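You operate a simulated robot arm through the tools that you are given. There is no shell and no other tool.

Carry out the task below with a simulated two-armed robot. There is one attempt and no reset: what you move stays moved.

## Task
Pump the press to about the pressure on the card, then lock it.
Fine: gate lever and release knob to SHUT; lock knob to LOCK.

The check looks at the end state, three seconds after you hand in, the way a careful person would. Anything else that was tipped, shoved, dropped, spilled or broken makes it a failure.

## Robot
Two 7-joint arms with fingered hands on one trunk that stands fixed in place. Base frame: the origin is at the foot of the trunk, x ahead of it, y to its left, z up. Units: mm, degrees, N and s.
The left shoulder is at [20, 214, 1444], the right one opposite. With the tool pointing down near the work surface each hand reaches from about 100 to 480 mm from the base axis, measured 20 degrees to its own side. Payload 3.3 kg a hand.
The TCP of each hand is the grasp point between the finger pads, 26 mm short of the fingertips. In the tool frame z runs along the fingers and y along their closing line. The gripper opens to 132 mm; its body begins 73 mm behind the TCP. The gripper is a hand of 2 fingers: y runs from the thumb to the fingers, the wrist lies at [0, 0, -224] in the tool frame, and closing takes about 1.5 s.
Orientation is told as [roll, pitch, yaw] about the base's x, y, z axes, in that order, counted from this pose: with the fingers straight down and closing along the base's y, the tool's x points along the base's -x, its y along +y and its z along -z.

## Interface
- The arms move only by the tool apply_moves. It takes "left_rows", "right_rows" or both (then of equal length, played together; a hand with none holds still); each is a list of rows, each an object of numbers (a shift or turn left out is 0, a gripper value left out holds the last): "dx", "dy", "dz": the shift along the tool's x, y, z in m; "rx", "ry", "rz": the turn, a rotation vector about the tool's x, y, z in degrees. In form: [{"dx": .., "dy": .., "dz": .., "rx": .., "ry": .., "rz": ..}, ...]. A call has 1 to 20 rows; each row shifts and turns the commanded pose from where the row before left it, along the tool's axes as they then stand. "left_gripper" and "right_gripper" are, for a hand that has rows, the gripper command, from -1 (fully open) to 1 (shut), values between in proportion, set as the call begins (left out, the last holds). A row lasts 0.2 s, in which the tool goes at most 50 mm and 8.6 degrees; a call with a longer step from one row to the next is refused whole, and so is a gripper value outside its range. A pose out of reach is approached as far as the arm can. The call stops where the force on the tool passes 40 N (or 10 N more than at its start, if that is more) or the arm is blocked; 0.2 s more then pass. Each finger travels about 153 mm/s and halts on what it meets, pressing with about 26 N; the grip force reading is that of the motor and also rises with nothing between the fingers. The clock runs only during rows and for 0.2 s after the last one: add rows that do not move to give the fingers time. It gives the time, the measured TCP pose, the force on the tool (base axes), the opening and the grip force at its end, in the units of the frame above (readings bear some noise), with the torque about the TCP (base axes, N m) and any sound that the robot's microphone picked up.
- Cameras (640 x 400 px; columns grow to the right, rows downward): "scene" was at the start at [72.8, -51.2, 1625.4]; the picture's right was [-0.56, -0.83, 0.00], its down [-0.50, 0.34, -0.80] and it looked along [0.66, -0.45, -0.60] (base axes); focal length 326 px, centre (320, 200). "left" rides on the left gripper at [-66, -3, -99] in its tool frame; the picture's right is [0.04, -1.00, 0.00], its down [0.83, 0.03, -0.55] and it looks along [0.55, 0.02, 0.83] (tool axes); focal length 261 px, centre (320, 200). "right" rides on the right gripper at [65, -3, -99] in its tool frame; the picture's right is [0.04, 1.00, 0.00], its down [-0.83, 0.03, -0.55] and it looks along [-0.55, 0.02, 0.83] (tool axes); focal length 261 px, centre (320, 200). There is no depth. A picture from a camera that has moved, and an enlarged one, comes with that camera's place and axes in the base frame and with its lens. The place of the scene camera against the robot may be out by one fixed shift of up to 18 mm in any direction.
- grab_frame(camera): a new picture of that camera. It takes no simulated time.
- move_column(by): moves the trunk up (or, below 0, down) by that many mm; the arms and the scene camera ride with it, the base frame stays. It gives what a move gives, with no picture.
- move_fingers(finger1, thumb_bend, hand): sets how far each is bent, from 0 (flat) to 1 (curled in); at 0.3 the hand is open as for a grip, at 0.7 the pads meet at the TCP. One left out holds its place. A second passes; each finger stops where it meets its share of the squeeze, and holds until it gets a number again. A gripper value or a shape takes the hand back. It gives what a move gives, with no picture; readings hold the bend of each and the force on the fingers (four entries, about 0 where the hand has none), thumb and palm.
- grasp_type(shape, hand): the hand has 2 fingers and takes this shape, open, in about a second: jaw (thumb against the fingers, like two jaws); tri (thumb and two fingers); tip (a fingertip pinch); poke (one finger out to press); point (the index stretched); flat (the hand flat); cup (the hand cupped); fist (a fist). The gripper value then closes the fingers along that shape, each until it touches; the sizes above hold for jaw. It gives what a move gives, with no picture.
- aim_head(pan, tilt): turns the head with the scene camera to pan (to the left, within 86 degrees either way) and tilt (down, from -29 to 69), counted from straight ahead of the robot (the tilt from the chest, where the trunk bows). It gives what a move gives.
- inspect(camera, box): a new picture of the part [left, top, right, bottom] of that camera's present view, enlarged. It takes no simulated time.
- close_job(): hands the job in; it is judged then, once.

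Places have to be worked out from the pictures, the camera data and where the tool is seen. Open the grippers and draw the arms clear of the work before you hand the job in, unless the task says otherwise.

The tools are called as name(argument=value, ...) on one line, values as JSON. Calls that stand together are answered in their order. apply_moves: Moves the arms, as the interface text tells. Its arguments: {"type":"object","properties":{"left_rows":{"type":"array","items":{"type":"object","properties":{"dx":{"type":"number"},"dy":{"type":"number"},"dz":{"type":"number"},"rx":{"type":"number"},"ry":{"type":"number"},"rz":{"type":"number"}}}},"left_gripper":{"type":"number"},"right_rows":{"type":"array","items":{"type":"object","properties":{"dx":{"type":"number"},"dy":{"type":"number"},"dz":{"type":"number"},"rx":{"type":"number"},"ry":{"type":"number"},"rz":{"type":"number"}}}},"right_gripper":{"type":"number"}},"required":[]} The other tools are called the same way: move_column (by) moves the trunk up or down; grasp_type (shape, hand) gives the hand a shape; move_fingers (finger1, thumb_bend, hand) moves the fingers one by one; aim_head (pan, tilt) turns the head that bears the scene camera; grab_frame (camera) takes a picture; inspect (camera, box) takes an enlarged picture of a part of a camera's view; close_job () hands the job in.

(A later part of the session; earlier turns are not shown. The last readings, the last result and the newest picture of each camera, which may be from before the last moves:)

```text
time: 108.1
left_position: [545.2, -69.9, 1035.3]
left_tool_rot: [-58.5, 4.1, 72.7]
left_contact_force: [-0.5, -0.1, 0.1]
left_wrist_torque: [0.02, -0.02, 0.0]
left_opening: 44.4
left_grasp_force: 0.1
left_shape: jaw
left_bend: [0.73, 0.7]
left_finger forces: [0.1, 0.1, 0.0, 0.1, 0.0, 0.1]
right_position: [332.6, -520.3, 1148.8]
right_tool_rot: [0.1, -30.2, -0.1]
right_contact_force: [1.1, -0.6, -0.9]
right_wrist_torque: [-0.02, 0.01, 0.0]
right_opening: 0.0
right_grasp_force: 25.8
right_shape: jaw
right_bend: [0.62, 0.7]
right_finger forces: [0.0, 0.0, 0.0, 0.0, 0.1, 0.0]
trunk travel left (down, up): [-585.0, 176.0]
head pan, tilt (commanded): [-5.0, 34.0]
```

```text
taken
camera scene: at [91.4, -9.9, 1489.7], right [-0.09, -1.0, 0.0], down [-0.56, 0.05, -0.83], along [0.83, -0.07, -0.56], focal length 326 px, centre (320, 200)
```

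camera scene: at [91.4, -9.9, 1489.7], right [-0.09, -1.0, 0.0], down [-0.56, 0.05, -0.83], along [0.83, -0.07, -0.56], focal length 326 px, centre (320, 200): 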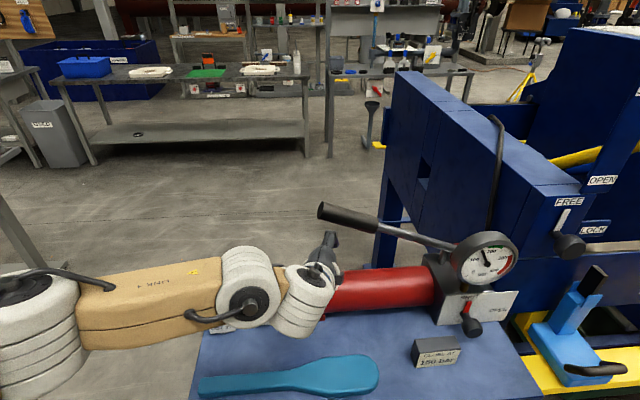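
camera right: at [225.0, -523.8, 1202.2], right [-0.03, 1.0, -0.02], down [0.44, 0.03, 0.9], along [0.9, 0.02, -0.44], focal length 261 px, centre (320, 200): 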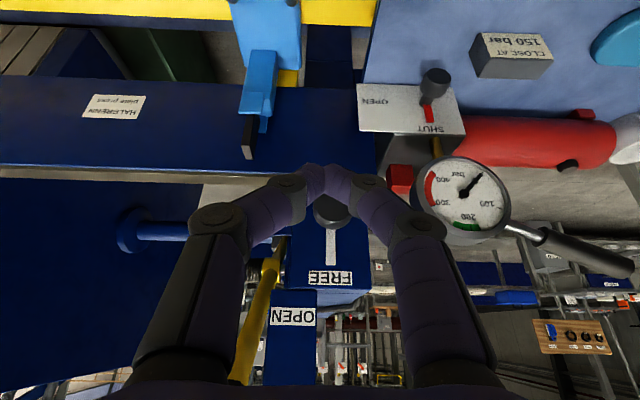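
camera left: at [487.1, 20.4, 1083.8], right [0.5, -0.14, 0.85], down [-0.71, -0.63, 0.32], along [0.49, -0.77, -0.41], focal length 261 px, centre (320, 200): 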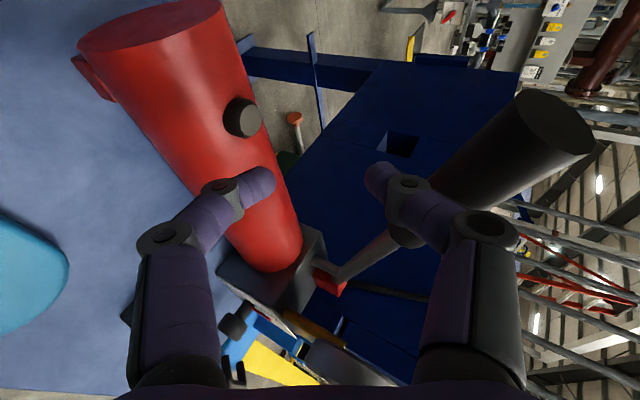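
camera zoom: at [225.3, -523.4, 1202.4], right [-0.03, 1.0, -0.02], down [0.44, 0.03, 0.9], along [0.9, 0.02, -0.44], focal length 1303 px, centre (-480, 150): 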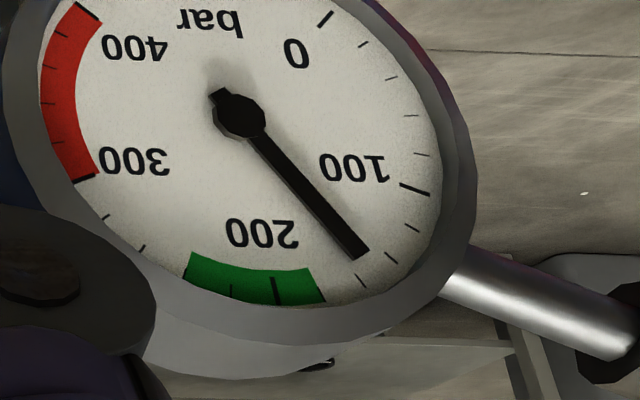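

The handle sprang back up to rest and the gauge still reads ≈150 bar. I'll withdraw the left hand back and up, unroll it, and clear it from the pump.

apply_moves(left_rows=[{"dz": -0.04}, {"dz": -0.04}, {"dz": -0.04}, {"rz": 8.4}, {"rz": 8.4}, {"rz": 8.4}, {"rz": 8.4}, {"rz": 8.4}, {"rz": 8.4}, {"rz": 8.4}, {"rz": 8.4}, {"rz": 8.4}, {"rz": 8.4}, {"rz": 6}])

grab_frame(camera="scene")

inspect(camera="right", box=[430, 170, 530, 250])

```text
time: 111.1
left_position: [447.3, -36.8, 1096.0]
left_tool_rot: [-7.7, -58.5, -10.8]
left_contact_force: [0.7, 0.0, 0.5]
left_wrist_torque: [-0.02, -0.03, 0.04]
left_opening: 44.3
left_grasp_force: 0.1
left_shape: jaw
left_bend: [0.73, 0.7]
left_finger forces: [0.0, 0.0, 0.1, 0.1, 0.0, 0.1]
right_position: [332.7, -520.0, 1148.7]
right_tool_rot: [0.1, -30.2, 0.0]
right_contact_force: [0.5, 0.6, 0.2]
right_wrist_torque: [0.0, 0.02, 0.01]
right_opening: 0.0
right_grasp_force: 25.8
right_shape: jaw
right_bend: [0.62, 0.7]
right_finger forces: [0.1, 0.0, 0.1, 0.0, 0.1, 0.0]
trunk travel left (down, up): [-585.0, 176.0]
head pan, tilt (commanded): [-5.0, 34.0]
```

```text
taken
camera scene: at [91.0, -10.3, 1489.8], right [-0.09, -1.0, 0.0], down [-0.56, 0.05, -0.83], along [0.83, -0.07, -0.56], focal length 326 px, centre (320, 200)
```

scene: 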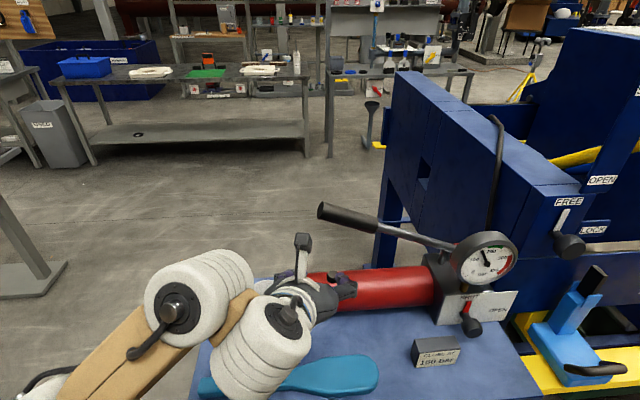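

```text
5.00 times, centred on (480, 210) of right
camera zoom: at [225.0, -523.8, 1202.4], right [-0.03, 1.0, -0.02], down [0.44, 0.03, 0.9], along [0.9, 0.02, -0.44], focal length 1303 px, centre (-480, 150)
```

zoom: 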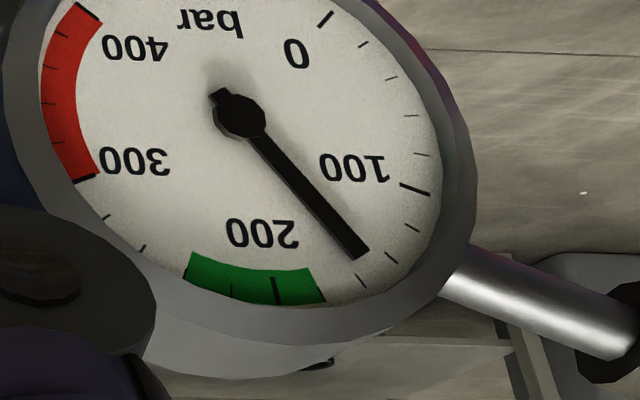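

Pressure is holding at ≈150. I'll raise the left hand and point it down, well clear of the pump, then move it back toward its start position.

apply_moves(left_rows=[{"dx": -0.0427, "dy": -0.0035, "dz": -0.026}, {"dx": -0.0427, "dy": -0.0035, "dz": -0.026}, {"ry": 8.3}, {"ry": 8.3}, {"ry": 8.3}, {"ry": 8.3}, {"ry": 8.3}, {"ry": 8.3}, {"ry": 8.3}], left_gripper=-1)

apply_moves(left_rows=[{"dx": 0.03, "dz": -0.02}, {"dx": 0.03, "dz": -0.02}, {"dx": 0.03, "dz": -0.02}, {"dx": 0.03, "dz": -0.02}])

grab_frame(camera="scene")

```text
refused: row 1 steps farther than a row can; nothing moved
```

```text
time: 112.1
left_position: [325.7, 0.6, 1039.6]
left_tool_rot: [-8.5, -58.6, -9.3]
left_contact_force: [-0.1, 0.1, -0.4]
left_wrist_torque: [-0.03, 0.0, -0.01]
left_opening: 44.7
left_grasp_force: 0.1
left_shape: jaw
left_bend: [0.73, 0.7]
left_finger forces: [0.0, 0.1, 0.0, 0.0, 0.0, 0.0]
right_position: [331.6, -519.3, 1149.8]
right_tool_rot: [0.1, -30.3, -0.1]
right_contact_force: [0.0, 0.0, 0.9]
right_wrist_torque: [-0.01, 0.02, -0.01]
right_opening: 0.2
right_grasp_force: 25.9
right_shape: jaw
right_bend: [0.62, 0.7]
right_finger forces: [0.0, 0.1, 0.0, 0.1, 0.0, 0.1]
trunk travel left (down, up): [-585.0, 176.0]
head pan, tilt (commanded): [-5.0, 34.0]
```

```text
taken
camera scene: at [90.6, -9.9, 1489.8], right [-0.09, -1.0, 0.0], down [-0.56, 0.05, -0.83], along [0.83, -0.07, -0.56], focal length 326 px, centre (320, 200)
```

scene: 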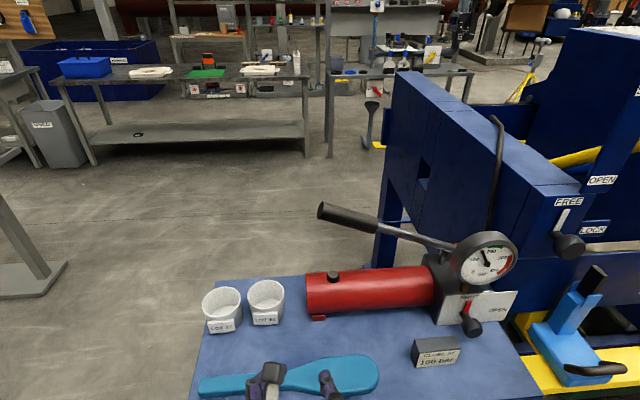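

The first call was refused and only the second ran, but the left hand is safely in front of the table at z≈1040, touching nothing. Now for the lock knob with the right hand: pitch it up to near-horizontal and look.

apply_moves(right_rows=[{"ry": -7.5}, {"ry": -7.5}, {"ry": -7.5}, {"ry": -7.5}, {"ry": -7.5}, {"ry": -7.5}])

grab_frame(camera="right")

inspect(camera="scene", box=[500, 160, 640, 280])

```text
time: 113.5
left_position: [325.7, 0.6, 1039.6]
left_tool_rot: [-8.0, -58.6, -9.8]
left_contact_force: [0.3, -0.3, 0.8]
left_wrist_torque: [0.03, -0.03, 0.0]
left_opening: 44.6
left_grasp_force: 0.1
left_shape: jaw
left_bend: [0.73, 0.7]
left_finger forces: [0.0, 0.0, 0.0, 0.0, 0.0, 0.0]
right_position: [331.2, -521.6, 1150.2]
right_tool_rot: [0.2, -75.3, -0.3]
right_contact_force: [0.1, -0.7, -0.4]
right_wrist_torque: [0.01, -0.02, 0.01]
right_opening: 0.3
right_grasp_force: 26.0
right_shape: jaw
right_bend: [0.62, 0.7]
right_finger forces: [0.1, 0.0, 0.0, 0.0, 0.0, 0.0]
trunk travel left (down, up): [-585.0, 176.0]
head pan, tilt (commanded): [-5.0, 34.0]
```

```text
taken
camera right: at [219.3, -524.1, 1112.0], right [-0.01, 1.0, -0.04], down [-0.32, 0.03, 0.95], along [0.95, 0.02, 0.32], focal length 261 px, centre (320, 200)
```

right: 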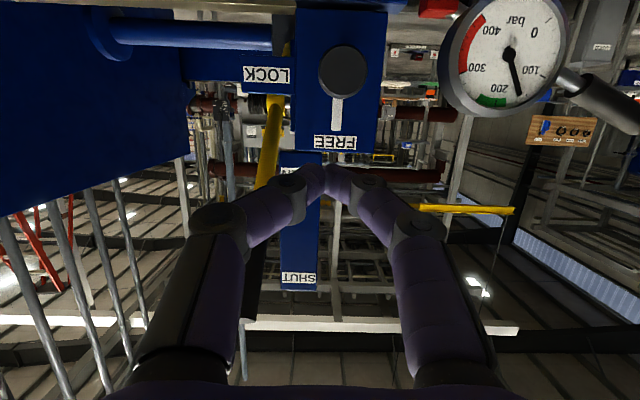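

```text
3.33 times, centred on (570, 220) of scene
camera zoom: at [91.0, -10.7, 1489.8], right [-0.09, -1.0, 0.0], down [-0.56, 0.05, -0.83], along [0.83, -0.07, -0.56], focal length 1085 px, centre (-513, 133)
```

zoom: 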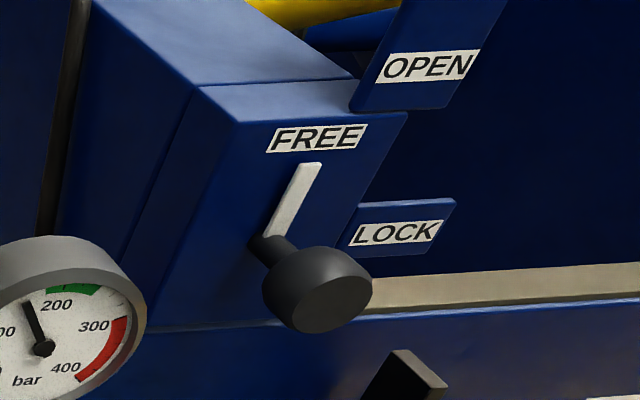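

The lock knob head is at about [502,-502,1075] (radius ~24 mm), pointer on FREE, with its axis along x. I'll level the hand, open to ~66 mm, and roll −90° so I have a full +90° turn available.

apply_moves(right_rows=[{"ry": -4.85}, {"ry": -4.85}, {"rz": -8.2}, {"rz": -8.2}, {"rz": -8.2}, {"rz": -8.2}, {"rz": -8.2}, {"rz": -8.2}, {"rz": -8.2}, {"rz": -8.2}, {"rz": -8.2}, {"rz": -8.2}, {"rz": -8}], right_gripper=0.0)

grab_frame(camera="right")

```text
time: 116.3
left_position: [325.2, -0.2, 1038.3]
left_tool_rot: [-8.1, -58.5, -9.9]
left_contact_force: [-0.6, 0.8, -0.3]
left_wrist_torque: [-0.02, -0.02, 0.0]
left_opening: 44.5
left_grasp_force: 0.1
left_shape: jaw
left_bend: [0.73, 0.7]
left_finger forces: [0.1, 0.0, 0.0, 0.0, 0.0, 0.1]
right_position: [330.8, -519.5, 1148.7]
right_tool_rot: [-85.0, 0.0, 89.9]
right_contact_force: [-0.1, -0.5, 0.1]
right_wrist_torque: [-0.04, 0.01, 0.01]
right_opening: 65.0
right_grasp_force: 0.1
right_shape: jaw
right_bend: [0.73, 0.7]
right_finger forces: [0.1, 0.0, 0.0, 0.1, 0.1, 0.0]
trunk travel left (down, up): [-585.0, 176.0]
head pan, tilt (commanded): [-5.0, 34.0]
```

```text
taken
camera right: at [232.7, -585.8, 1161.0], right [-0.09, -0.04, -1.0], down [-0.55, 0.83, 0.01], along [0.83, 0.55, -0.1], focal length 261 px, centre (320, 200)
```

right: 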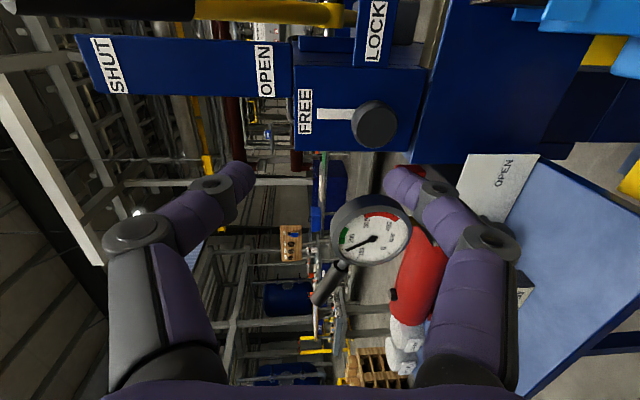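

Roll succeeded. Knob re-measured at [502,-501.5,1074]. Moving to a pre-grasp 87 mm in front of it.

apply_moves(right_rows=[{"dx": -0.006, "dy": 0.0198, "dz": 0.03}, {"dx": -0.006, "dy": 0.0198, "dz": 0.03}, {"dx": -0.006, "dy": 0.0198, "dz": 0.03}])

grab_frame(camera="right")

grab_frame(camera="scene")

```text
time: 117.1
left_position: [325.9, -0.8, 1038.1]
left_tool_rot: [-8.1, -58.4, -9.9]
left_contact_force: [0.5, 0.1, 0.3]
left_wrist_torque: [-0.01, -0.01, 0.0]
left_opening: 44.4
left_grasp_force: 0.1
left_shape: jaw
left_bend: [0.73, 0.7]
left_finger forces: [0.0, 0.0, 0.0, 0.0, 0.0, 0.0]
right_position: [415.3, -500.8, 1081.2]
right_tool_rot: [-85.0, -0.1, 89.9]
right_contact_force: [0.5, -0.8, -0.7]
right_wrist_torque: [0.03, 0.0, -0.01]
right_opening: 65.4
right_grasp_force: 0.0
right_shape: jaw
right_bend: [0.73, 0.7]
right_finger forces: [0.0, 0.1, 0.1, 0.1, 0.0, 0.0]
trunk travel left (down, up): [-585.0, 176.0]
head pan, tilt (commanded): [-5.0, 34.0]
```

```text
taken
camera right: at [316.6, -567.0, 1093.8], right [-0.09, -0.04, -1.0], down [-0.55, 0.83, 0.02], along [0.83, 0.55, -0.09], focal length 261 px, centre (320, 200)
```

right: 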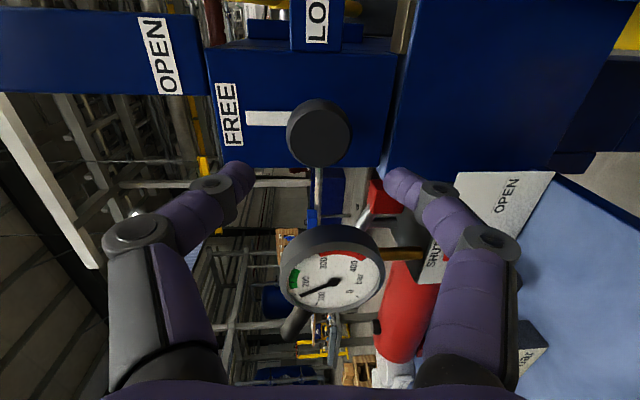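

```text
taken
camera scene: at [91.7, -10.6, 1489.7], right [-0.09, -1.0, 0.0], down [-0.56, 0.05, -0.83], along [0.83, -0.07, -0.56], focal length 326 px, centre (320, 200)
```

scene: 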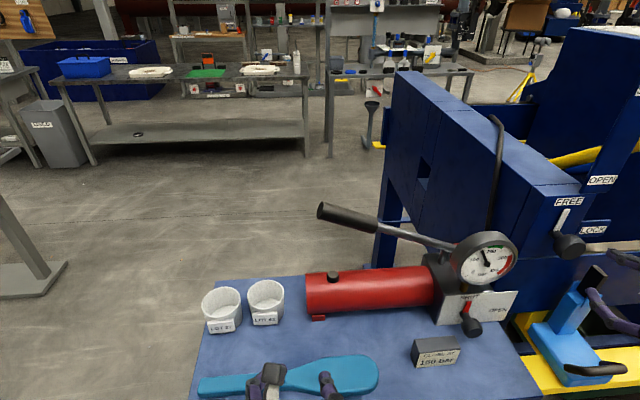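

The knob is centred exactly on the approach line. Advancing 72 mm.

apply_moves(right_rows=[{"dz": 0.018}, {"dz": 0.018}, {"dz": 0.018}, {"dz": 0.018}])

grab_frame(camera="right")

```text
time: 118.1
left_position: [325.5, 0.1, 1038.6]
left_tool_rot: [-8.1, -58.5, -9.9]
left_contact_force: [0.9, 1.2, 0.3]
left_wrist_torque: [0.01, -0.03, 0.0]
left_opening: 44.7
left_grasp_force: 0.0
left_shape: jaw
left_bend: [0.73, 0.7]
left_finger forces: [0.0, 0.0, 0.1, 0.1, 0.0, 0.0]
right_position: [490.1, -501.5, 1076.1]
right_tool_rot: [-84.9, -0.1, 90.0]
right_contact_force: [-0.1, 0.2, 0.2]
right_wrist_torque: [0.01, 0.0, 0.01]
right_opening: 65.7
right_grasp_force: 0.1
right_shape: jaw
right_bend: [0.73, 0.7]
right_finger forces: [0.0, 0.0, 0.0, 0.0, 0.0, 0.0]
trunk travel left (down, up): [-585.0, 176.0]
head pan, tilt (commanded): [-5.0, 34.0]
```

```text
taken
camera right: at [390.5, -568.2, 1088.6], right [-0.09, -0.04, -1.0], down [-0.55, 0.83, 0.02], along [0.83, 0.55, -0.09], focal length 261 px, centre (320, 200)
```

right: 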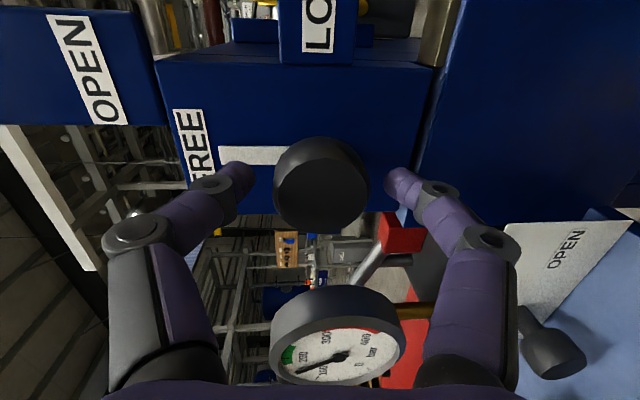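

The knob's front face is just ahead of the TCP. I'll advance 8 mm more and close on it.

apply_moves(right_rows=[{"dz": 0.008}])

apply_moves(right_rows=[{}, {}, {}, {}], right_gripper=1)

grab_frame(camera="right")

```text
time: 118.5
left_position: [325.8, 0.5, 1038.9]
left_tool_rot: [-8.0, -58.5, -9.9]
left_contact_force: [0.6, 0.4, -0.5]
left_wrist_torque: [0.02, 0.0, -0.01]
left_opening: 44.6
left_grasp_force: 0.1
left_shape: jaw
left_bend: [0.73, 0.7]
left_finger forces: [0.0, 0.0, 0.0, 0.0, 0.0, 0.1]
right_position: [497.8, -500.7, 1074.0]
right_tool_rot: [-84.9, 0.0, 90.1]
right_contact_force: [0.7, -0.1, -0.9]
right_wrist_torque: [-0.02, 0.04, -0.01]
right_opening: 65.4
right_grasp_force: 0.0
right_shape: jaw
right_bend: [0.73, 0.7]
right_finger forces: [0.0, 0.0, 0.0, 0.0, 0.1, 0.0]
trunk travel left (down, up): [-585.0, 176.0]
head pan, tilt (commanded): [-5.0, 34.0]
```

```text
time: 119.5
left_position: [325.5, -0.7, 1039.4]
left_tool_rot: [-8.1, -58.5, -9.9]
left_contact_force: [-0.3, -0.5, -0.5]
left_wrist_torque: [-0.02, 0.0, -0.01]
left_opening: 44.7
left_grasp_force: 0.0
left_shape: jaw
left_bend: [0.73, 0.7]
left_finger forces: [0.0, 0.0, 0.0, 0.0, 0.1, 0.1]
right_position: [497.8, -501.3, 1074.1]
right_tool_rot: [-85.0, -0.1, 90.0]
right_contact_force: [7.1, -2.0, 1.4]
right_wrist_torque: [0.0, -0.05, -0.09]
right_opening: 37.5
right_grasp_force: 26.1
right_shape: jaw
right_bend: [0.73, 0.71]
right_finger forces: [23.1, 0.1, 0.0, 0.0, 24.6, 0.1]
trunk travel left (down, up): [-585.0, 176.0]
head pan, tilt (commanded): [-5.0, 34.0]
```

```text
taken
camera right: at [399.1, -567.9, 1087.2], right [-0.09, -0.04, -1.0], down [-0.55, 0.83, 0.02], along [0.83, 0.55, -0.09], focal length 261 px, centre (320, 200)
```

right: 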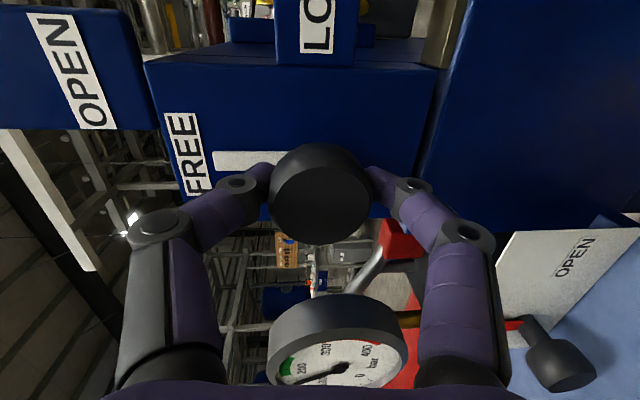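

Gripped with ~24 N. Rotating clockwise about the knob axis, first 41°.

apply_moves(right_rows=[{"ry": -0.71, "rz": 8.17}, {"ry": -0.71, "rz": 8.17}, {"ry": -0.71, "rz": 8.17}, {"ry": -0.71, "rz": 8.17}, {"ry": -0.71, "rz": 8.17}])

grab_frame(camera="right")

inspect(camera="scene", box=[500, 160, 640, 280])

```text
time: 120.7
left_position: [325.8, -0.2, 1039.4]
left_tool_rot: [-8.1, -58.4, -10.0]
left_contact_force: [-1.0, 0.1, 0.3]
left_wrist_torque: [-0.02, -0.02, 0.01]
left_opening: 44.7
left_grasp_force: 0.1
left_shape: jaw
left_bend: [0.73, 0.7]
left_finger forces: [0.1, 0.0, 0.0, 0.0, 0.0, 0.1]
right_position: [498.0, -502.3, 1073.3]
right_tool_rot: [-84.8, -41.3, 89.8]
right_contact_force: [10.3, 0.4, 0.9]
right_wrist_torque: [-0.12, -0.04, -0.07]
right_opening: 37.8
right_grasp_force: 26.1
right_shape: jaw
right_bend: [0.73, 0.71]
right_finger forces: [24.4, 0.0, 0.0, 0.0, 24.1, 0.0]
trunk travel left (down, up): [-585.0, 176.0]
head pan, tilt (commanded): [-5.0, 34.0]
```

```text
taken
camera right: at [398.8, -559.1, 1040.6], right [-0.09, 0.63, -0.78], down [-0.55, 0.62, 0.56], along [0.83, 0.48, 0.29], focal length 261 px, centre (320, 200)
```

right: 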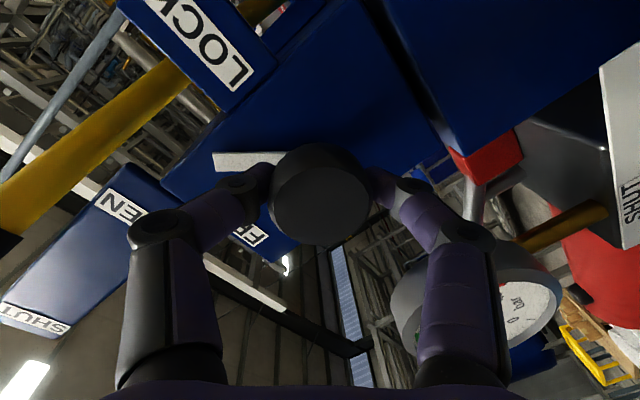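

```text
3.33 times, centred on (570, 220) of scene
camera zoom: at [92.8, -10.0, 1489.6], right [-0.09, -1.0, 0.0], down [-0.56, 0.05, -0.83], along [0.82, -0.07, -0.56], focal length 1085 px, centre (-513, 133)
```

zoom: 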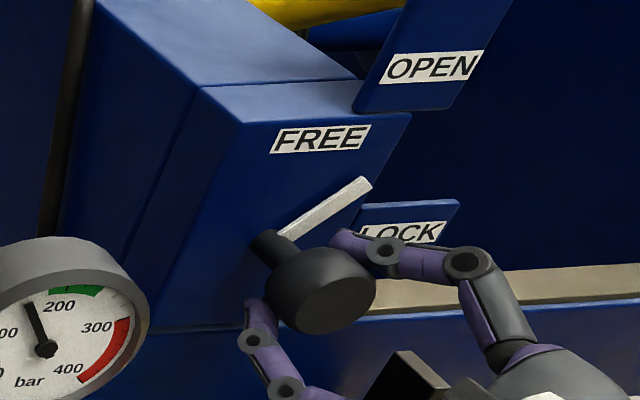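

The pointer turned ~41° toward LOCK with no slip. Continuing the remaining ~45°.

apply_moves(right_rows=[{"ry": -0.71, "rz": 8.17}, {"ry": -0.71, "rz": 8.17}, {"ry": -0.71, "rz": 8.17}, {"ry": -0.71, "rz": 8.17}, {"ry": -0.71, "rz": 8.17}])

grab_frame(camera="right")

inspect(camera="scene", box=[500, 160, 640, 280])

```text
time: 121.9
left_position: [327.0, 0.0, 1039.1]
left_tool_rot: [-8.1, -58.4, -9.9]
left_contact_force: [1.2, 0.3, -0.3]
left_wrist_torque: [-0.02, 0.03, -0.02]
left_opening: 44.6
left_grasp_force: 0.0
left_shape: jaw
left_bend: [0.73, 0.7]
left_finger forces: [0.0, 0.0, 0.0, 0.0, 0.0, 0.0]
right_position: [498.6, -501.9, 1074.2]
right_tool_rot: [-82.7, -82.3, 87.7]
right_contact_force: [11.8, 3.1, -5.4]
right_wrist_torque: [-0.06, 0.08, 0.0]
right_opening: 37.2
right_grasp_force: 26.2
right_shape: jaw
right_bend: [0.73, 0.71]
right_finger forces: [26.6, 0.0, 0.1, 0.0, 23.6, 0.0]
trunk travel left (down, up): [-585.0, 176.0]
head pan, tilt (commanded): [-5.0, 34.0]
```

```text
taken
camera right: at [398.6, -522.6, 1011.9], right [-0.09, 0.98, -0.17], down [-0.55, 0.1, 0.83], along [0.83, 0.17, 0.53], focal length 261 px, centre (320, 200)
```

right: 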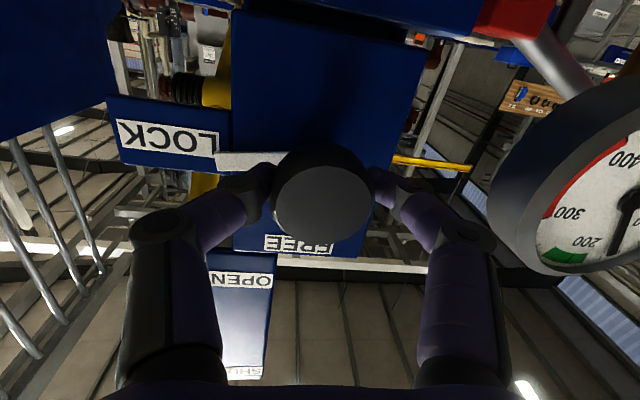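

```text
3.33 times, centred on (570, 220) of scene
camera zoom: at [93.5, -10.0, 1489.5], right [-0.09, -1.0, 0.0], down [-0.56, 0.05, -0.83], along [0.82, -0.07, -0.56], focal length 1085 px, centre (-513, 133)
```

zoom: 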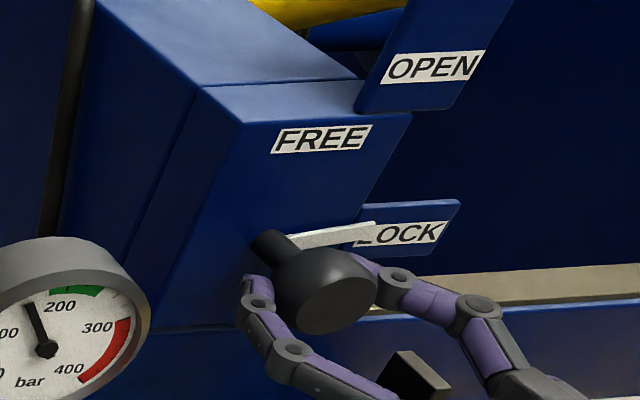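

Pointer is nearly at LOCK (~82°). Turning the last few degrees until the stop.

apply_moves(right_rows=[{"ry": -0.35, "rz": 4.0}, {"ry": -0.35, "rz": 4.0}, {"ry": -0.17, "rz": 2.0}])

inspect(camera="scene", box=[500, 160, 640, 280])

grab_frame(camera="right")

```text
time: 122.7
left_position: [327.4, 0.4, 1037.8]
left_tool_rot: [-8.2, -58.3, -9.7]
left_contact_force: [0.1, -0.5, 0.8]
left_wrist_torque: [0.06, -0.02, 0.0]
left_opening: 44.5
left_grasp_force: 0.1
left_shape: jaw
left_bend: [0.73, 0.7]
left_finger forces: [0.0, 0.0, 0.0, 0.0, 0.0, 0.1]
right_position: [498.0, -502.0, 1074.6]
right_tool_rot: [87.8, -87.9, -82.9]
right_contact_force: [14.6, 4.4, -7.8]
right_wrist_torque: [-0.24, 0.11, 0.07]
right_opening: 36.9
right_grasp_force: 26.0
right_shape: jaw
right_bend: [0.73, 0.71]
right_finger forces: [26.9, 0.0, 0.1, 0.0, 23.9, 0.0]
trunk travel left (down, up): [-585.0, 176.0]
head pan, tilt (commanded): [-5.0, 34.0]
```

```text
3.33 times, centred on (570, 220) of scene
camera zoom: at [94.2, -9.9, 1489.5], right [-0.09, -1.0, 0.0], down [-0.56, 0.05, -0.83], along [0.82, -0.07, -0.56], focal length 1085 px, centre (-513, 133)
```

zoom: 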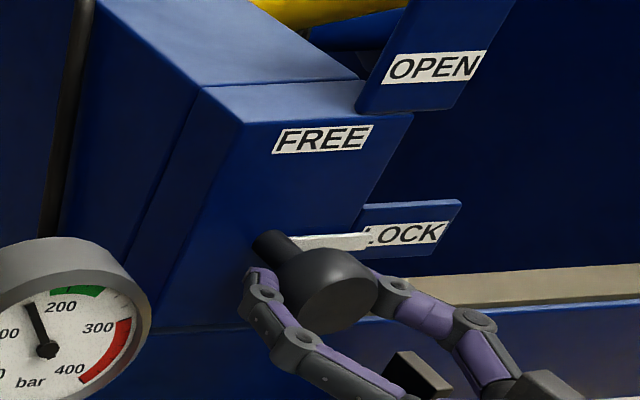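

```text
taken
camera right: at [398.4, -511.3, 1009.6], right [-0.09, 1.0, 0.0], down [-0.55, -0.05, 0.83], along [0.83, 0.07, 0.55], focal length 261 px, centre (320, 200)
```

right: 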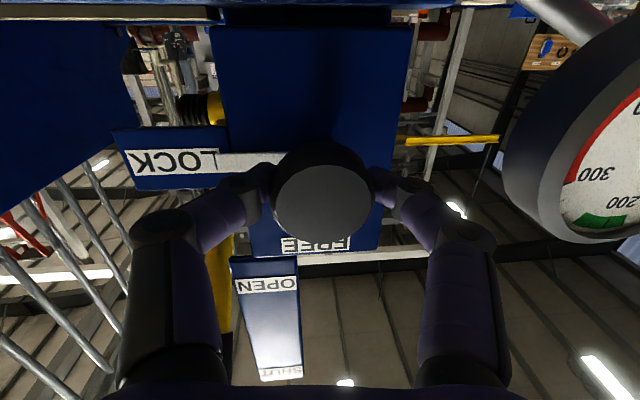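

The pointer is aligned with LOCK and torque is rising (−0.24 N·m). One more 3° nudge to make sure it is seated at the stop.

apply_moves(right_rows=[{"ry": -0.26, "rz": 3.0}])

inspect(camera="scene", box=[500, 160, 640, 280])

```text
time: 123.1
left_position: [327.4, 0.8, 1037.8]
left_tool_rot: [-8.1, -58.4, -9.8]
left_contact_force: [-0.1, -0.4, 0.3]
left_wrist_torque: [0.03, -0.02, -0.03]
left_opening: 44.4
left_grasp_force: 0.0
left_shape: jaw
left_bend: [0.73, 0.7]
left_finger forces: [0.1, 0.1, 0.0, 0.0, 0.1, 0.1]
right_position: [497.7, -501.7, 1074.6]
right_tool_rot: [92.6, -84.7, -87.6]
right_contact_force: [11.4, 4.4, -5.6]
right_wrist_torque: [-0.59, 0.08, 0.02]
right_opening: 36.5
right_grasp_force: 25.9
right_shape: jaw
right_bend: [0.73, 0.71]
right_finger forces: [25.1, 0.0, 0.0, 0.0, 23.1, 0.1]
trunk travel left (down, up): [-585.0, 176.0]
head pan, tilt (commanded): [-5.0, 34.0]
```

```text
3.33 times, centred on (570, 220) of scene
camera zoom: at [93.9, -9.9, 1489.5], right [-0.09, -1.0, 0.0], down [-0.56, 0.05, -0.83], along [0.82, -0.07, -0.56], focal length 1085 px, centre (-513, 133)
```

zoom: 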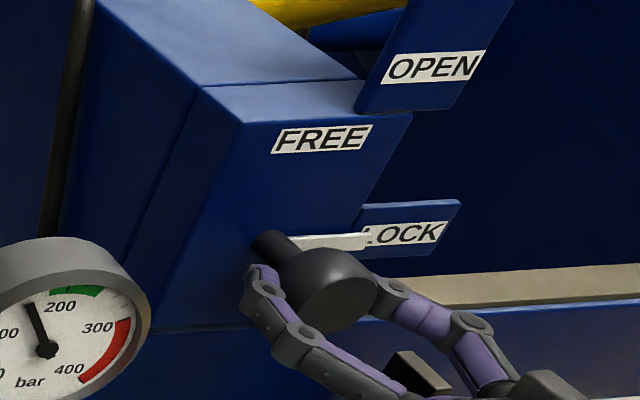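

Torque rose to −0.59 N·m with no further motion, so the lock knob is on its LOCK stop. Releasing and retreating straight back.

apply_moves(right_rows=[{}, {}, {"dz": -0.015}, {"dz": -0.025}, {"dz": -0.035}, {"dz": -0.035}], right_gripper=0.1)

grab_frame(camera="right")

inspect(camera="scene", box=[420, 150, 640, 310])

```text
time: 124.5
left_position: [325.6, -0.4, 1038.1]
left_tool_rot: [-8.2, -58.5, -9.8]
left_contact_force: [-0.1, 0.2, 0.0]
left_wrist_torque: [-0.01, -0.03, 0.0]
left_opening: 44.9
left_grasp_force: 0.0
left_shape: jaw
left_bend: [0.73, 0.7]
left_finger forces: [0.0, 0.0, 0.0, 0.0, 0.0, 0.0]
right_position: [384.5, -512.8, 1076.8]
right_tool_rot: [95.1, -84.8, -90.1]
right_contact_force: [-0.1, -0.3, -0.6]
right_wrist_torque: [-0.02, -0.03, -0.01]
right_opening: 59.0
right_grasp_force: 0.1
right_shape: jaw
right_bend: [0.73, 0.7]
right_finger forces: [0.0, 0.0, 0.0, 0.0, 0.1, 0.0]
trunk travel left (down, up): [-585.0, 176.0]
head pan, tilt (commanded): [-5.0, 34.0]
```

```text
taken
camera right: at [284.7, -519.0, 1010.6], right [-0.09, 0.99, 0.05], down [-0.55, -0.09, 0.83], along [0.83, 0.04, 0.56], focal length 261 px, centre (320, 200)
```

right: 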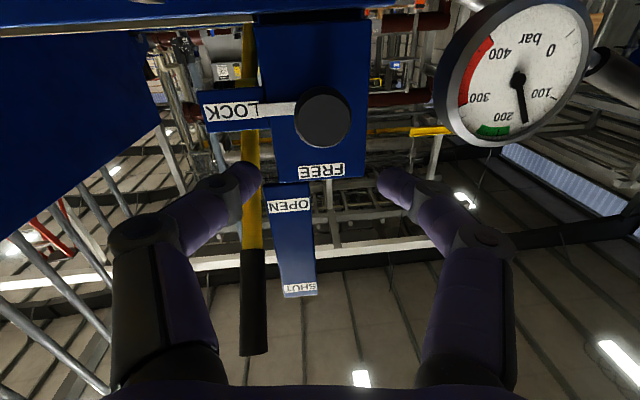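

```text
2.50 times, centred on (530, 230) of scene
camera zoom: at [90.6, -10.1, 1489.8], right [-0.09, -1.0, 0.0], down [-0.56, 0.05, -0.83], along [0.83, -0.07, -0.56], focal length 814 px, centre (-205, 125)
```

zoom: 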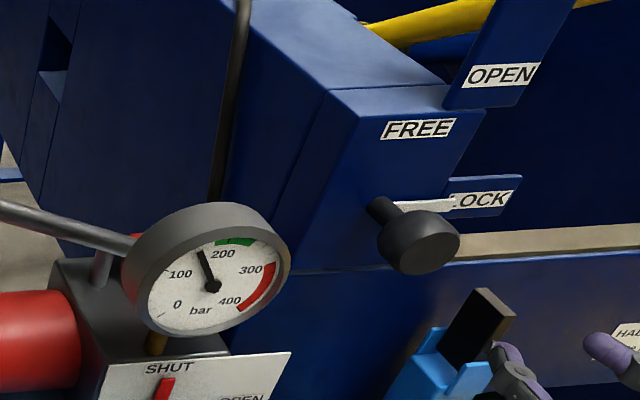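

Lock is on LOCK, the gauge holds around 150, and the lever stays at SHUT. Now I'll park both arms: raise and retract the right hand, and tilt the left hand down and lift it away, grippers open.

apply_moves(right_rows=[{"dx": -0.03, "dz": -0.025}, {"dx": -0.03, "dz": -0.025}, {"dx": -0.03, "dz": -0.01}, {"dx": -0.03}, {}, {}, {}], right_gripper=-1, left_rows=[{"ry": 8.3}, {"ry": 8.3}, {"ry": 8.3}, {"ry": 8.3}, {"ry": 8.3}, {"ry": 8.3}, {"ry": 8.3}], left_gripper=-1)

grab_frame(camera="scene")

grab_frame(camera="left")

```text
time: 125.2
left_position: [320.3, 40.3, 934.0]
left_tool_rot: [10.5, -34.1, -21.4]
left_contact_force: [0.1, 0.1, 0.2]
left_wrist_torque: [0.0, 0.02, -0.01]
left_opening: 131.6
left_grasp_force: 0.0
left_shape: jaw
left_bend: [0.3, 0.3]
left_finger forces: [0.0, 0.1, 0.0, 0.0, 0.0, 0.0]
left hand out of reach, approached as far as the arm can: row 2, 3
right_position: [356.0, -499.7, 1161.6]
right_tool_rot: [125.2, -84.2, -116.1]
right_contact_force: [-0.5, -0.3, -0.2]
right_wrist_torque: [-0.01, -0.01, -0.01]
right_opening: 131.7
right_grasp_force: 0.2
right_shape: jaw
right_bend: [0.3, 0.3]
right_finger forces: [0.0, 0.0, 0.1, 0.0, 0.0, 0.0]
right hand out of reach, approached as far as the arm can: row 1
trunk travel left (down, up): [-585.0, 176.0]
head pan, tilt (commanded): [-5.0, 34.0]
stopped in row 3 (left hand): the arm was blocked; the commanded pose is now the measured one
```

```text
taken
camera scene: at [89.6, -10.4, 1489.9], right [-0.09, -1.0, 0.0], down [-0.56, 0.05, -0.83], along [0.83, -0.07, -0.56], focal length 326 px, centre (320, 200)
```

scene: 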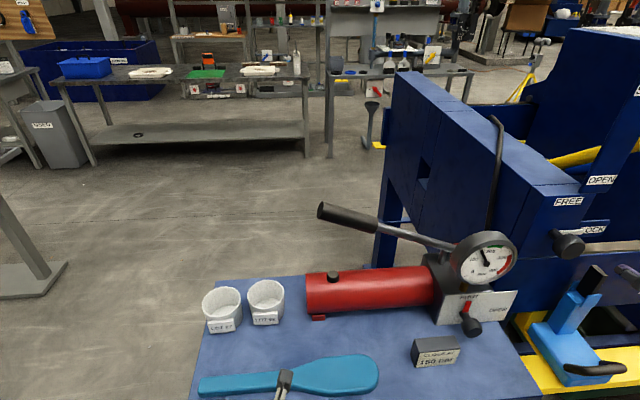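

```text
taken
camera left: at [314.0, 19.9, 1050.3], right [-0.3, -0.94, -0.17], down [-0.95, 0.3, -0.01], along [0.06, 0.16, -0.98], focal length 261 px, centre (320, 200)
```

left: 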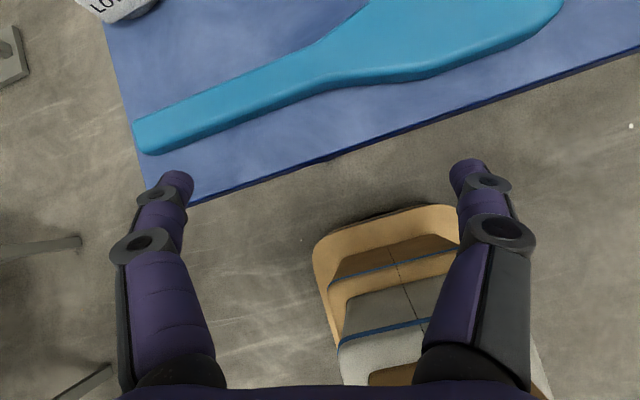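

The left hand sagged to [320,40,934] due to arm limits but touches nothing. The safest way to lift it is raising the trunk, which carries both hands straight up.

move_column(by=150)

grab_frame(camera="scene")

grab_frame(camera="left")

grab_frame(camera="right")

```text
time: 126.9
left_position: [323.0, 38.0, 1083.1]
left_tool_rot: [10.4, -34.0, -21.3]
left_contact_force: [-0.6, 0.8, -0.1]
left_wrist_torque: [-0.01, 0.0, -0.01]
left_opening: 132.0
left_grasp_force: 0.0
left_shape: jaw
left_bend: [0.3, 0.3]
left_finger forces: [0.0, 0.1, 0.1, 0.0, 0.0, 0.0]
right_position: [355.9, -499.9, 1311.5]
right_tool_rot: [124.8, -84.2, -115.8]
right_contact_force: [0.3, -0.6, 0.5]
right_wrist_torque: [0.0, -0.01, 0.03]
right_opening: 131.9
right_grasp_force: 0.0
right_shape: jaw
right_bend: [0.3, 0.3]
right_finger forces: [0.0, 0.0, 0.0, 0.1, 0.1, 0.0]
trunk travel left (down, up): [-735.0, 26.0]
head pan, tilt (commanded): [-5.0, 34.0]
```

```text
taken
camera scene: at [88.9, -10.3, 1639.7], right [-0.09, -1.0, 0.0], down [-0.56, 0.05, -0.83], along [0.83, -0.07, -0.56], focal length 326 px, centre (320, 200)
```

scene: 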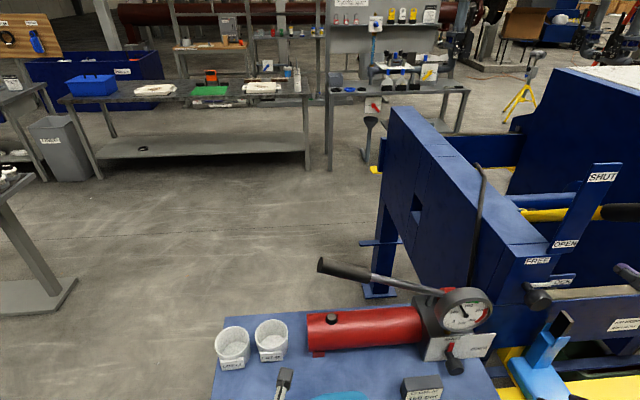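

```text
taken
camera left: at [315.1, 19.8, 1200.0], right [-0.3, -0.94, -0.17], down [-0.95, 0.3, -0.01], along [0.06, 0.16, -0.98], focal length 261 px, centre (320, 200)
```

left: 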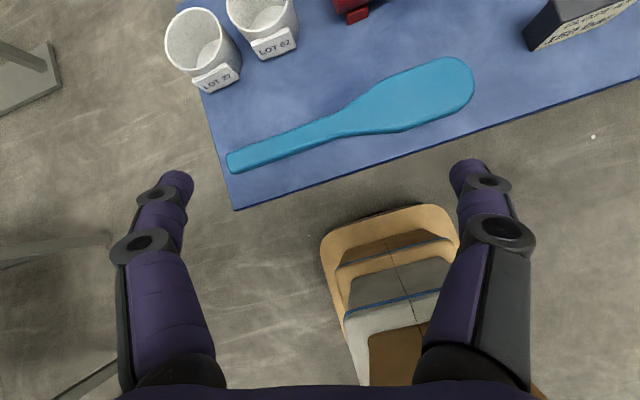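

```text
taken
camera right: at [261.5, -512.9, 1241.1], right [-0.16, 0.99, 0.04], down [-0.59, -0.13, 0.8], along [0.79, 0.1, 0.6], focal length 261 px, centre (320, 200)
```

right: 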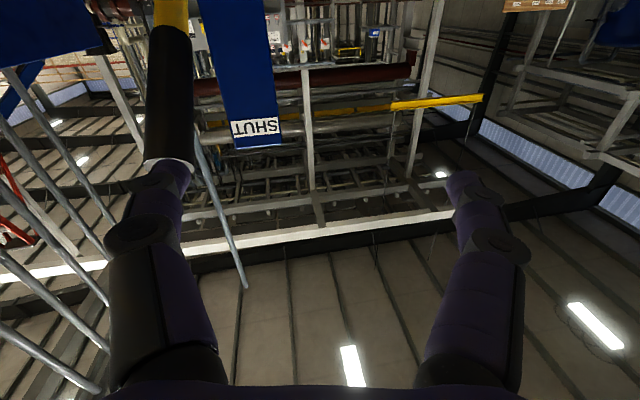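

Both hands are clear; the lever is still up at SHUT. I'll turn the right hand to point down and bring it back toward its start pose, away from the lever.

apply_moves(right_rows=[{"dz": -0.02}, {"ry": 8.4}, {"ry": 8.4}, {"ry": 8.4}, {"ry": 8.4}, {"ry": 8.4}, {"ry": 8.4}, {"ry": 8.4}, {"ry": 8.4}, {"ry": 8.4}])

apply_moves(left_rows=[{"ry": 8.0}, {"ry": 8.0}, {"ry": 8.0}, {"ry": 8.0}])

grab_frame(camera="right")

grab_frame(camera="left")

```text
time: 129.1
left_position: [323.4, 40.2, 1083.3]
left_tool_rot: [10.4, -34.0, -21.4]
left_contact_force: [-0.9, -0.2, 0.1]
left_wrist_torque: [0.0, 0.0, 0.0]
left_opening: 131.8
left_grasp_force: 0.1
left_shape: jaw
left_bend: [0.3, 0.3]
left_finger forces: [0.0, 0.1, 0.0, 0.0, 0.0, 0.0]
right_position: [336.9, -501.6, 1311.7]
right_tool_rot: [5.2, -17.5, 7.7]
right_contact_force: [0.6, -0.3, -0.6]
right_wrist_torque: [0.02, 0.0, 0.01]
right_opening: 132.3
right_grasp_force: 0.1
right_shape: jaw
right_bend: [0.3, 0.3]
right_finger forces: [0.0, 0.0, 0.1, 0.1, 0.0, 0.0]
trunk travel left (down, up): [-735.0, 26.0]
head pan, tilt (commanded): [-5.0, 34.0]
```

```text
time: 129.8
left_position: [323.5, 113.4, 983.5]
left_tool_rot: [19.8, -11.6, -17.3]
left_contact_force: [0.2, -1.6, 0.0]
left_wrist_torque: [-0.02, 0.02, -0.01]
left_opening: 131.9
left_grasp_force: 0.1
left_shape: jaw
left_bend: [0.3, 0.3]
left_finger forces: [0.0, 0.1, 0.0, 0.0, 0.0, 0.1]
left hand out of reach, approached as far as the arm can: row 1, 2, 3
right_position: [336.7, -501.7, 1312.2]
right_tool_rot: [5.0, -17.7, 7.6]
right_contact_force: [0.7, 0.6, -0.1]
right_wrist_torque: [0.0, -0.01, 0.02]
right_opening: 132.0
right_grasp_force: 0.0
right_shape: jaw
right_bend: [0.3, 0.3]
right_finger forces: [0.0, 0.0, 0.0, 0.0, 0.1, 0.0]
trunk travel left (down, up): [-735.0, 26.0]
head pan, tilt (commanded): [-5.0, 34.0]
stopped in row 3 (left hand): the arm was blocked; the commanded pose is now the measured one
```

```text
taken
camera right: at [246.1, -526.3, 1385.9], right [-0.2, 0.98, 0.07], down [0.62, 0.07, 0.78], along [0.76, 0.2, -0.62], focal length 261 px, centre (320, 200)
```

right: 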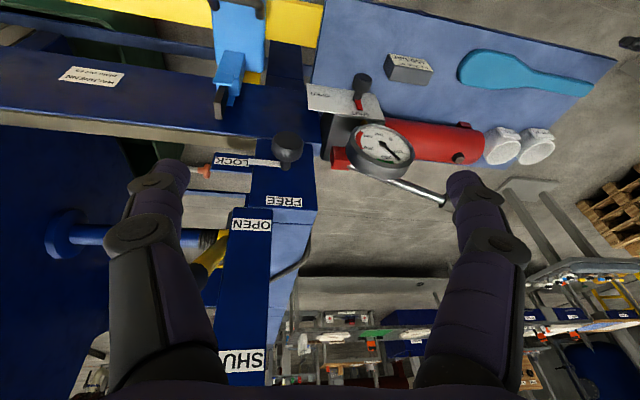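

```text
taken
camera left: at [355.9, 65.1, 1086.6], right [-0.25, -0.91, -0.34], down [-0.93, 0.13, 0.35], along [-0.28, 0.4, -0.87], focal length 261 px, centre (320, 200)
```

left: 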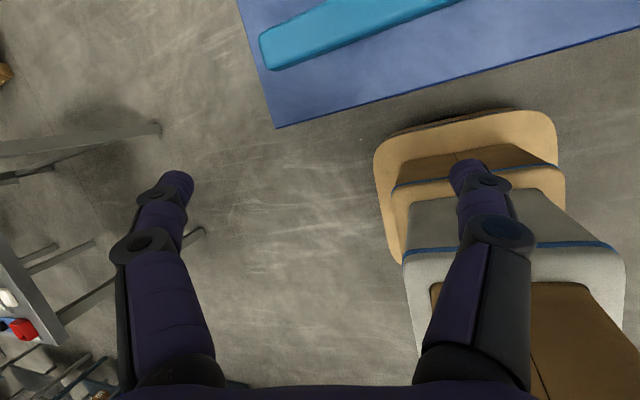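

The left hand drifted further down-left from arm limits, though free of contact. From this pose I'll lift it straight up.

apply_moves(left_rows=[{"dx": -0.006, "dy": 0.01, "dz": -0.0277}, {"dx": -0.006, "dy": 0.01, "dz": -0.0277}, {"dx": -0.006, "dy": 0.01, "dz": -0.0277}, {"dx": -0.006, "dy": 0.01, "dz": -0.0277}])

grab_frame(camera="left")

```text
time: 131.1
left_position: [348.3, 146.1, 985.1]
left_tool_rot: [25.9, -8.9, -15.9]
left_contact_force: [0.3, -0.7, -0.1]
left_wrist_torque: [-0.01, 0.02, -0.04]
left_opening: 131.9
left_grasp_force: 0.1
left_shape: jaw
left_bend: [0.3, 0.3]
left_finger forces: [0.0, 0.0, 0.0, 0.0, 0.1, 0.0]
left hand out of reach, approached as far as the arm can: row 1, 2, 3, 4
right_position: [336.2, -502.2, 1311.7]
right_tool_rot: [5.2, -17.7, 7.7]
right_contact_force: [0.2, 0.2, -0.5]
right_wrist_torque: [-0.01, -0.01, -0.04]
right_opening: 131.8
right_grasp_force: 0.0
right_shape: jaw
right_bend: [0.3, 0.3]
right_finger forces: [0.0, 0.0, 0.0, 0.0, 0.1, 0.1]
trunk travel left (down, up): [-735.0, 26.0]
head pan, tilt (commanded): [-5.0, 34.0]
stopped in row 4 (left hand): the arm was blocked; the commanded pose is now the measured one
```

```text
taken
camera left: at [384.1, 88.0, 1081.3], right [-0.22, -0.87, -0.44], down [-0.93, 0.05, 0.38], along [-0.31, 0.49, -0.82], focal length 261 px, centre (320, 200)
```

left: 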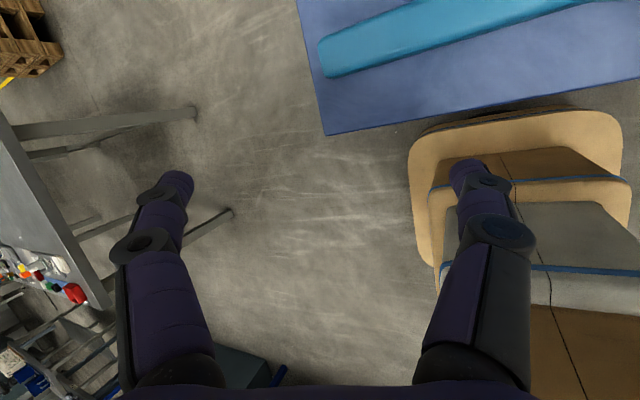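

The left arm is against a joint limit in this configuration. I'll move it forward-up-right while tipping the fingers forward again, back toward the configuration it moved freely in.

apply_moves(left_rows=[{"dx": -0.0215, "dy": -0.0027, "dz": -0.0235, "ry": -7}, {"dx": -0.0215, "dy": -0.0027, "dz": -0.0235, "ry": -7}, {"dx": -0.0215, "dy": -0.0027, "dz": -0.0235, "ry": -7}, {"dx": -0.0215, "dy": -0.0027, "dz": -0.0235, "ry": -7}, {"dx": -0.0215, "dy": -0.0027, "dz": -0.0235, "ry": -7}])

grab_frame(camera="left")

grab_frame(camera="scene")

```text
time: 132.2
left_position: [381.9, 59.4, 1113.9]
left_tool_rot: [33.6, -39.9, -34.7]
left_contact_force: [-0.1, 0.2, 0.9]
left_wrist_torque: [0.0, -0.03, 0.01]
left_opening: 132.0
left_grasp_force: 0.1
left_shape: jaw
left_bend: [0.3, 0.3]
left_finger forces: [0.1, 0.0, 0.0, 0.0, 0.1, 0.1]
right_position: [337.2, -502.4, 1311.3]
right_tool_rot: [5.0, -17.7, 7.7]
right_contact_force: [0.0, -0.5, 1.0]
right_wrist_torque: [0.0, 0.04, 0.0]
right_opening: 132.0
right_grasp_force: 0.0
right_shape: jaw
right_bend: [0.3, 0.3]
right_finger forces: [0.1, 0.0, 0.0, 0.1, 0.1, 0.1]
trunk travel left (down, up): [-735.0, 26.0]
head pan, tilt (commanded): [-5.0, 34.0]
```

```text
taken
camera left: at [349.0, 13.5, 1217.0], right [-0.21, -0.87, -0.45], down [-0.94, 0.31, -0.16], along [0.28, 0.39, -0.88], focal length 261 px, centre (320, 200)
```

left: 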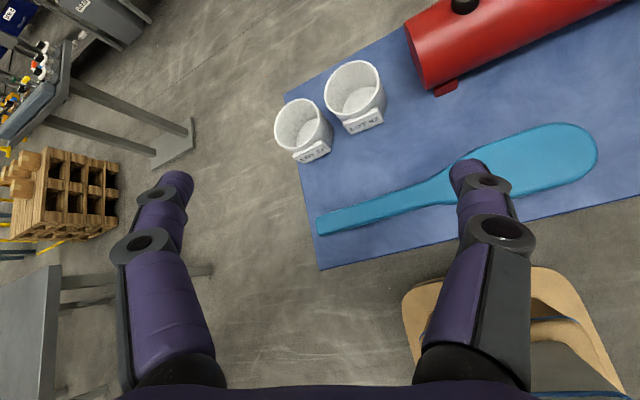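

```text
taken
camera scene: at [89.1, -10.1, 1639.8], right [-0.09, -1.0, 0.0], down [-0.56, 0.05, -0.83], along [0.83, -0.07, -0.56], focal length 326 px, centre (320, 200)
```

scene: 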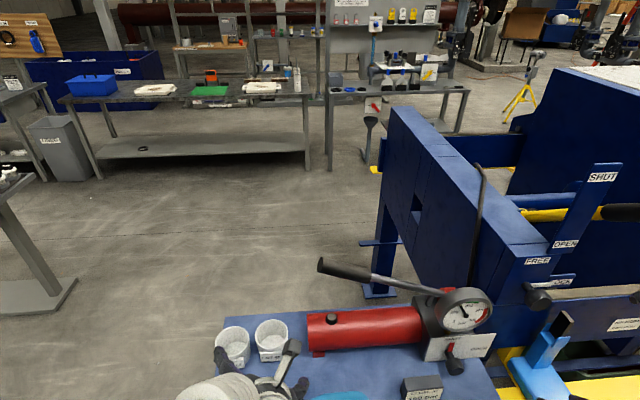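

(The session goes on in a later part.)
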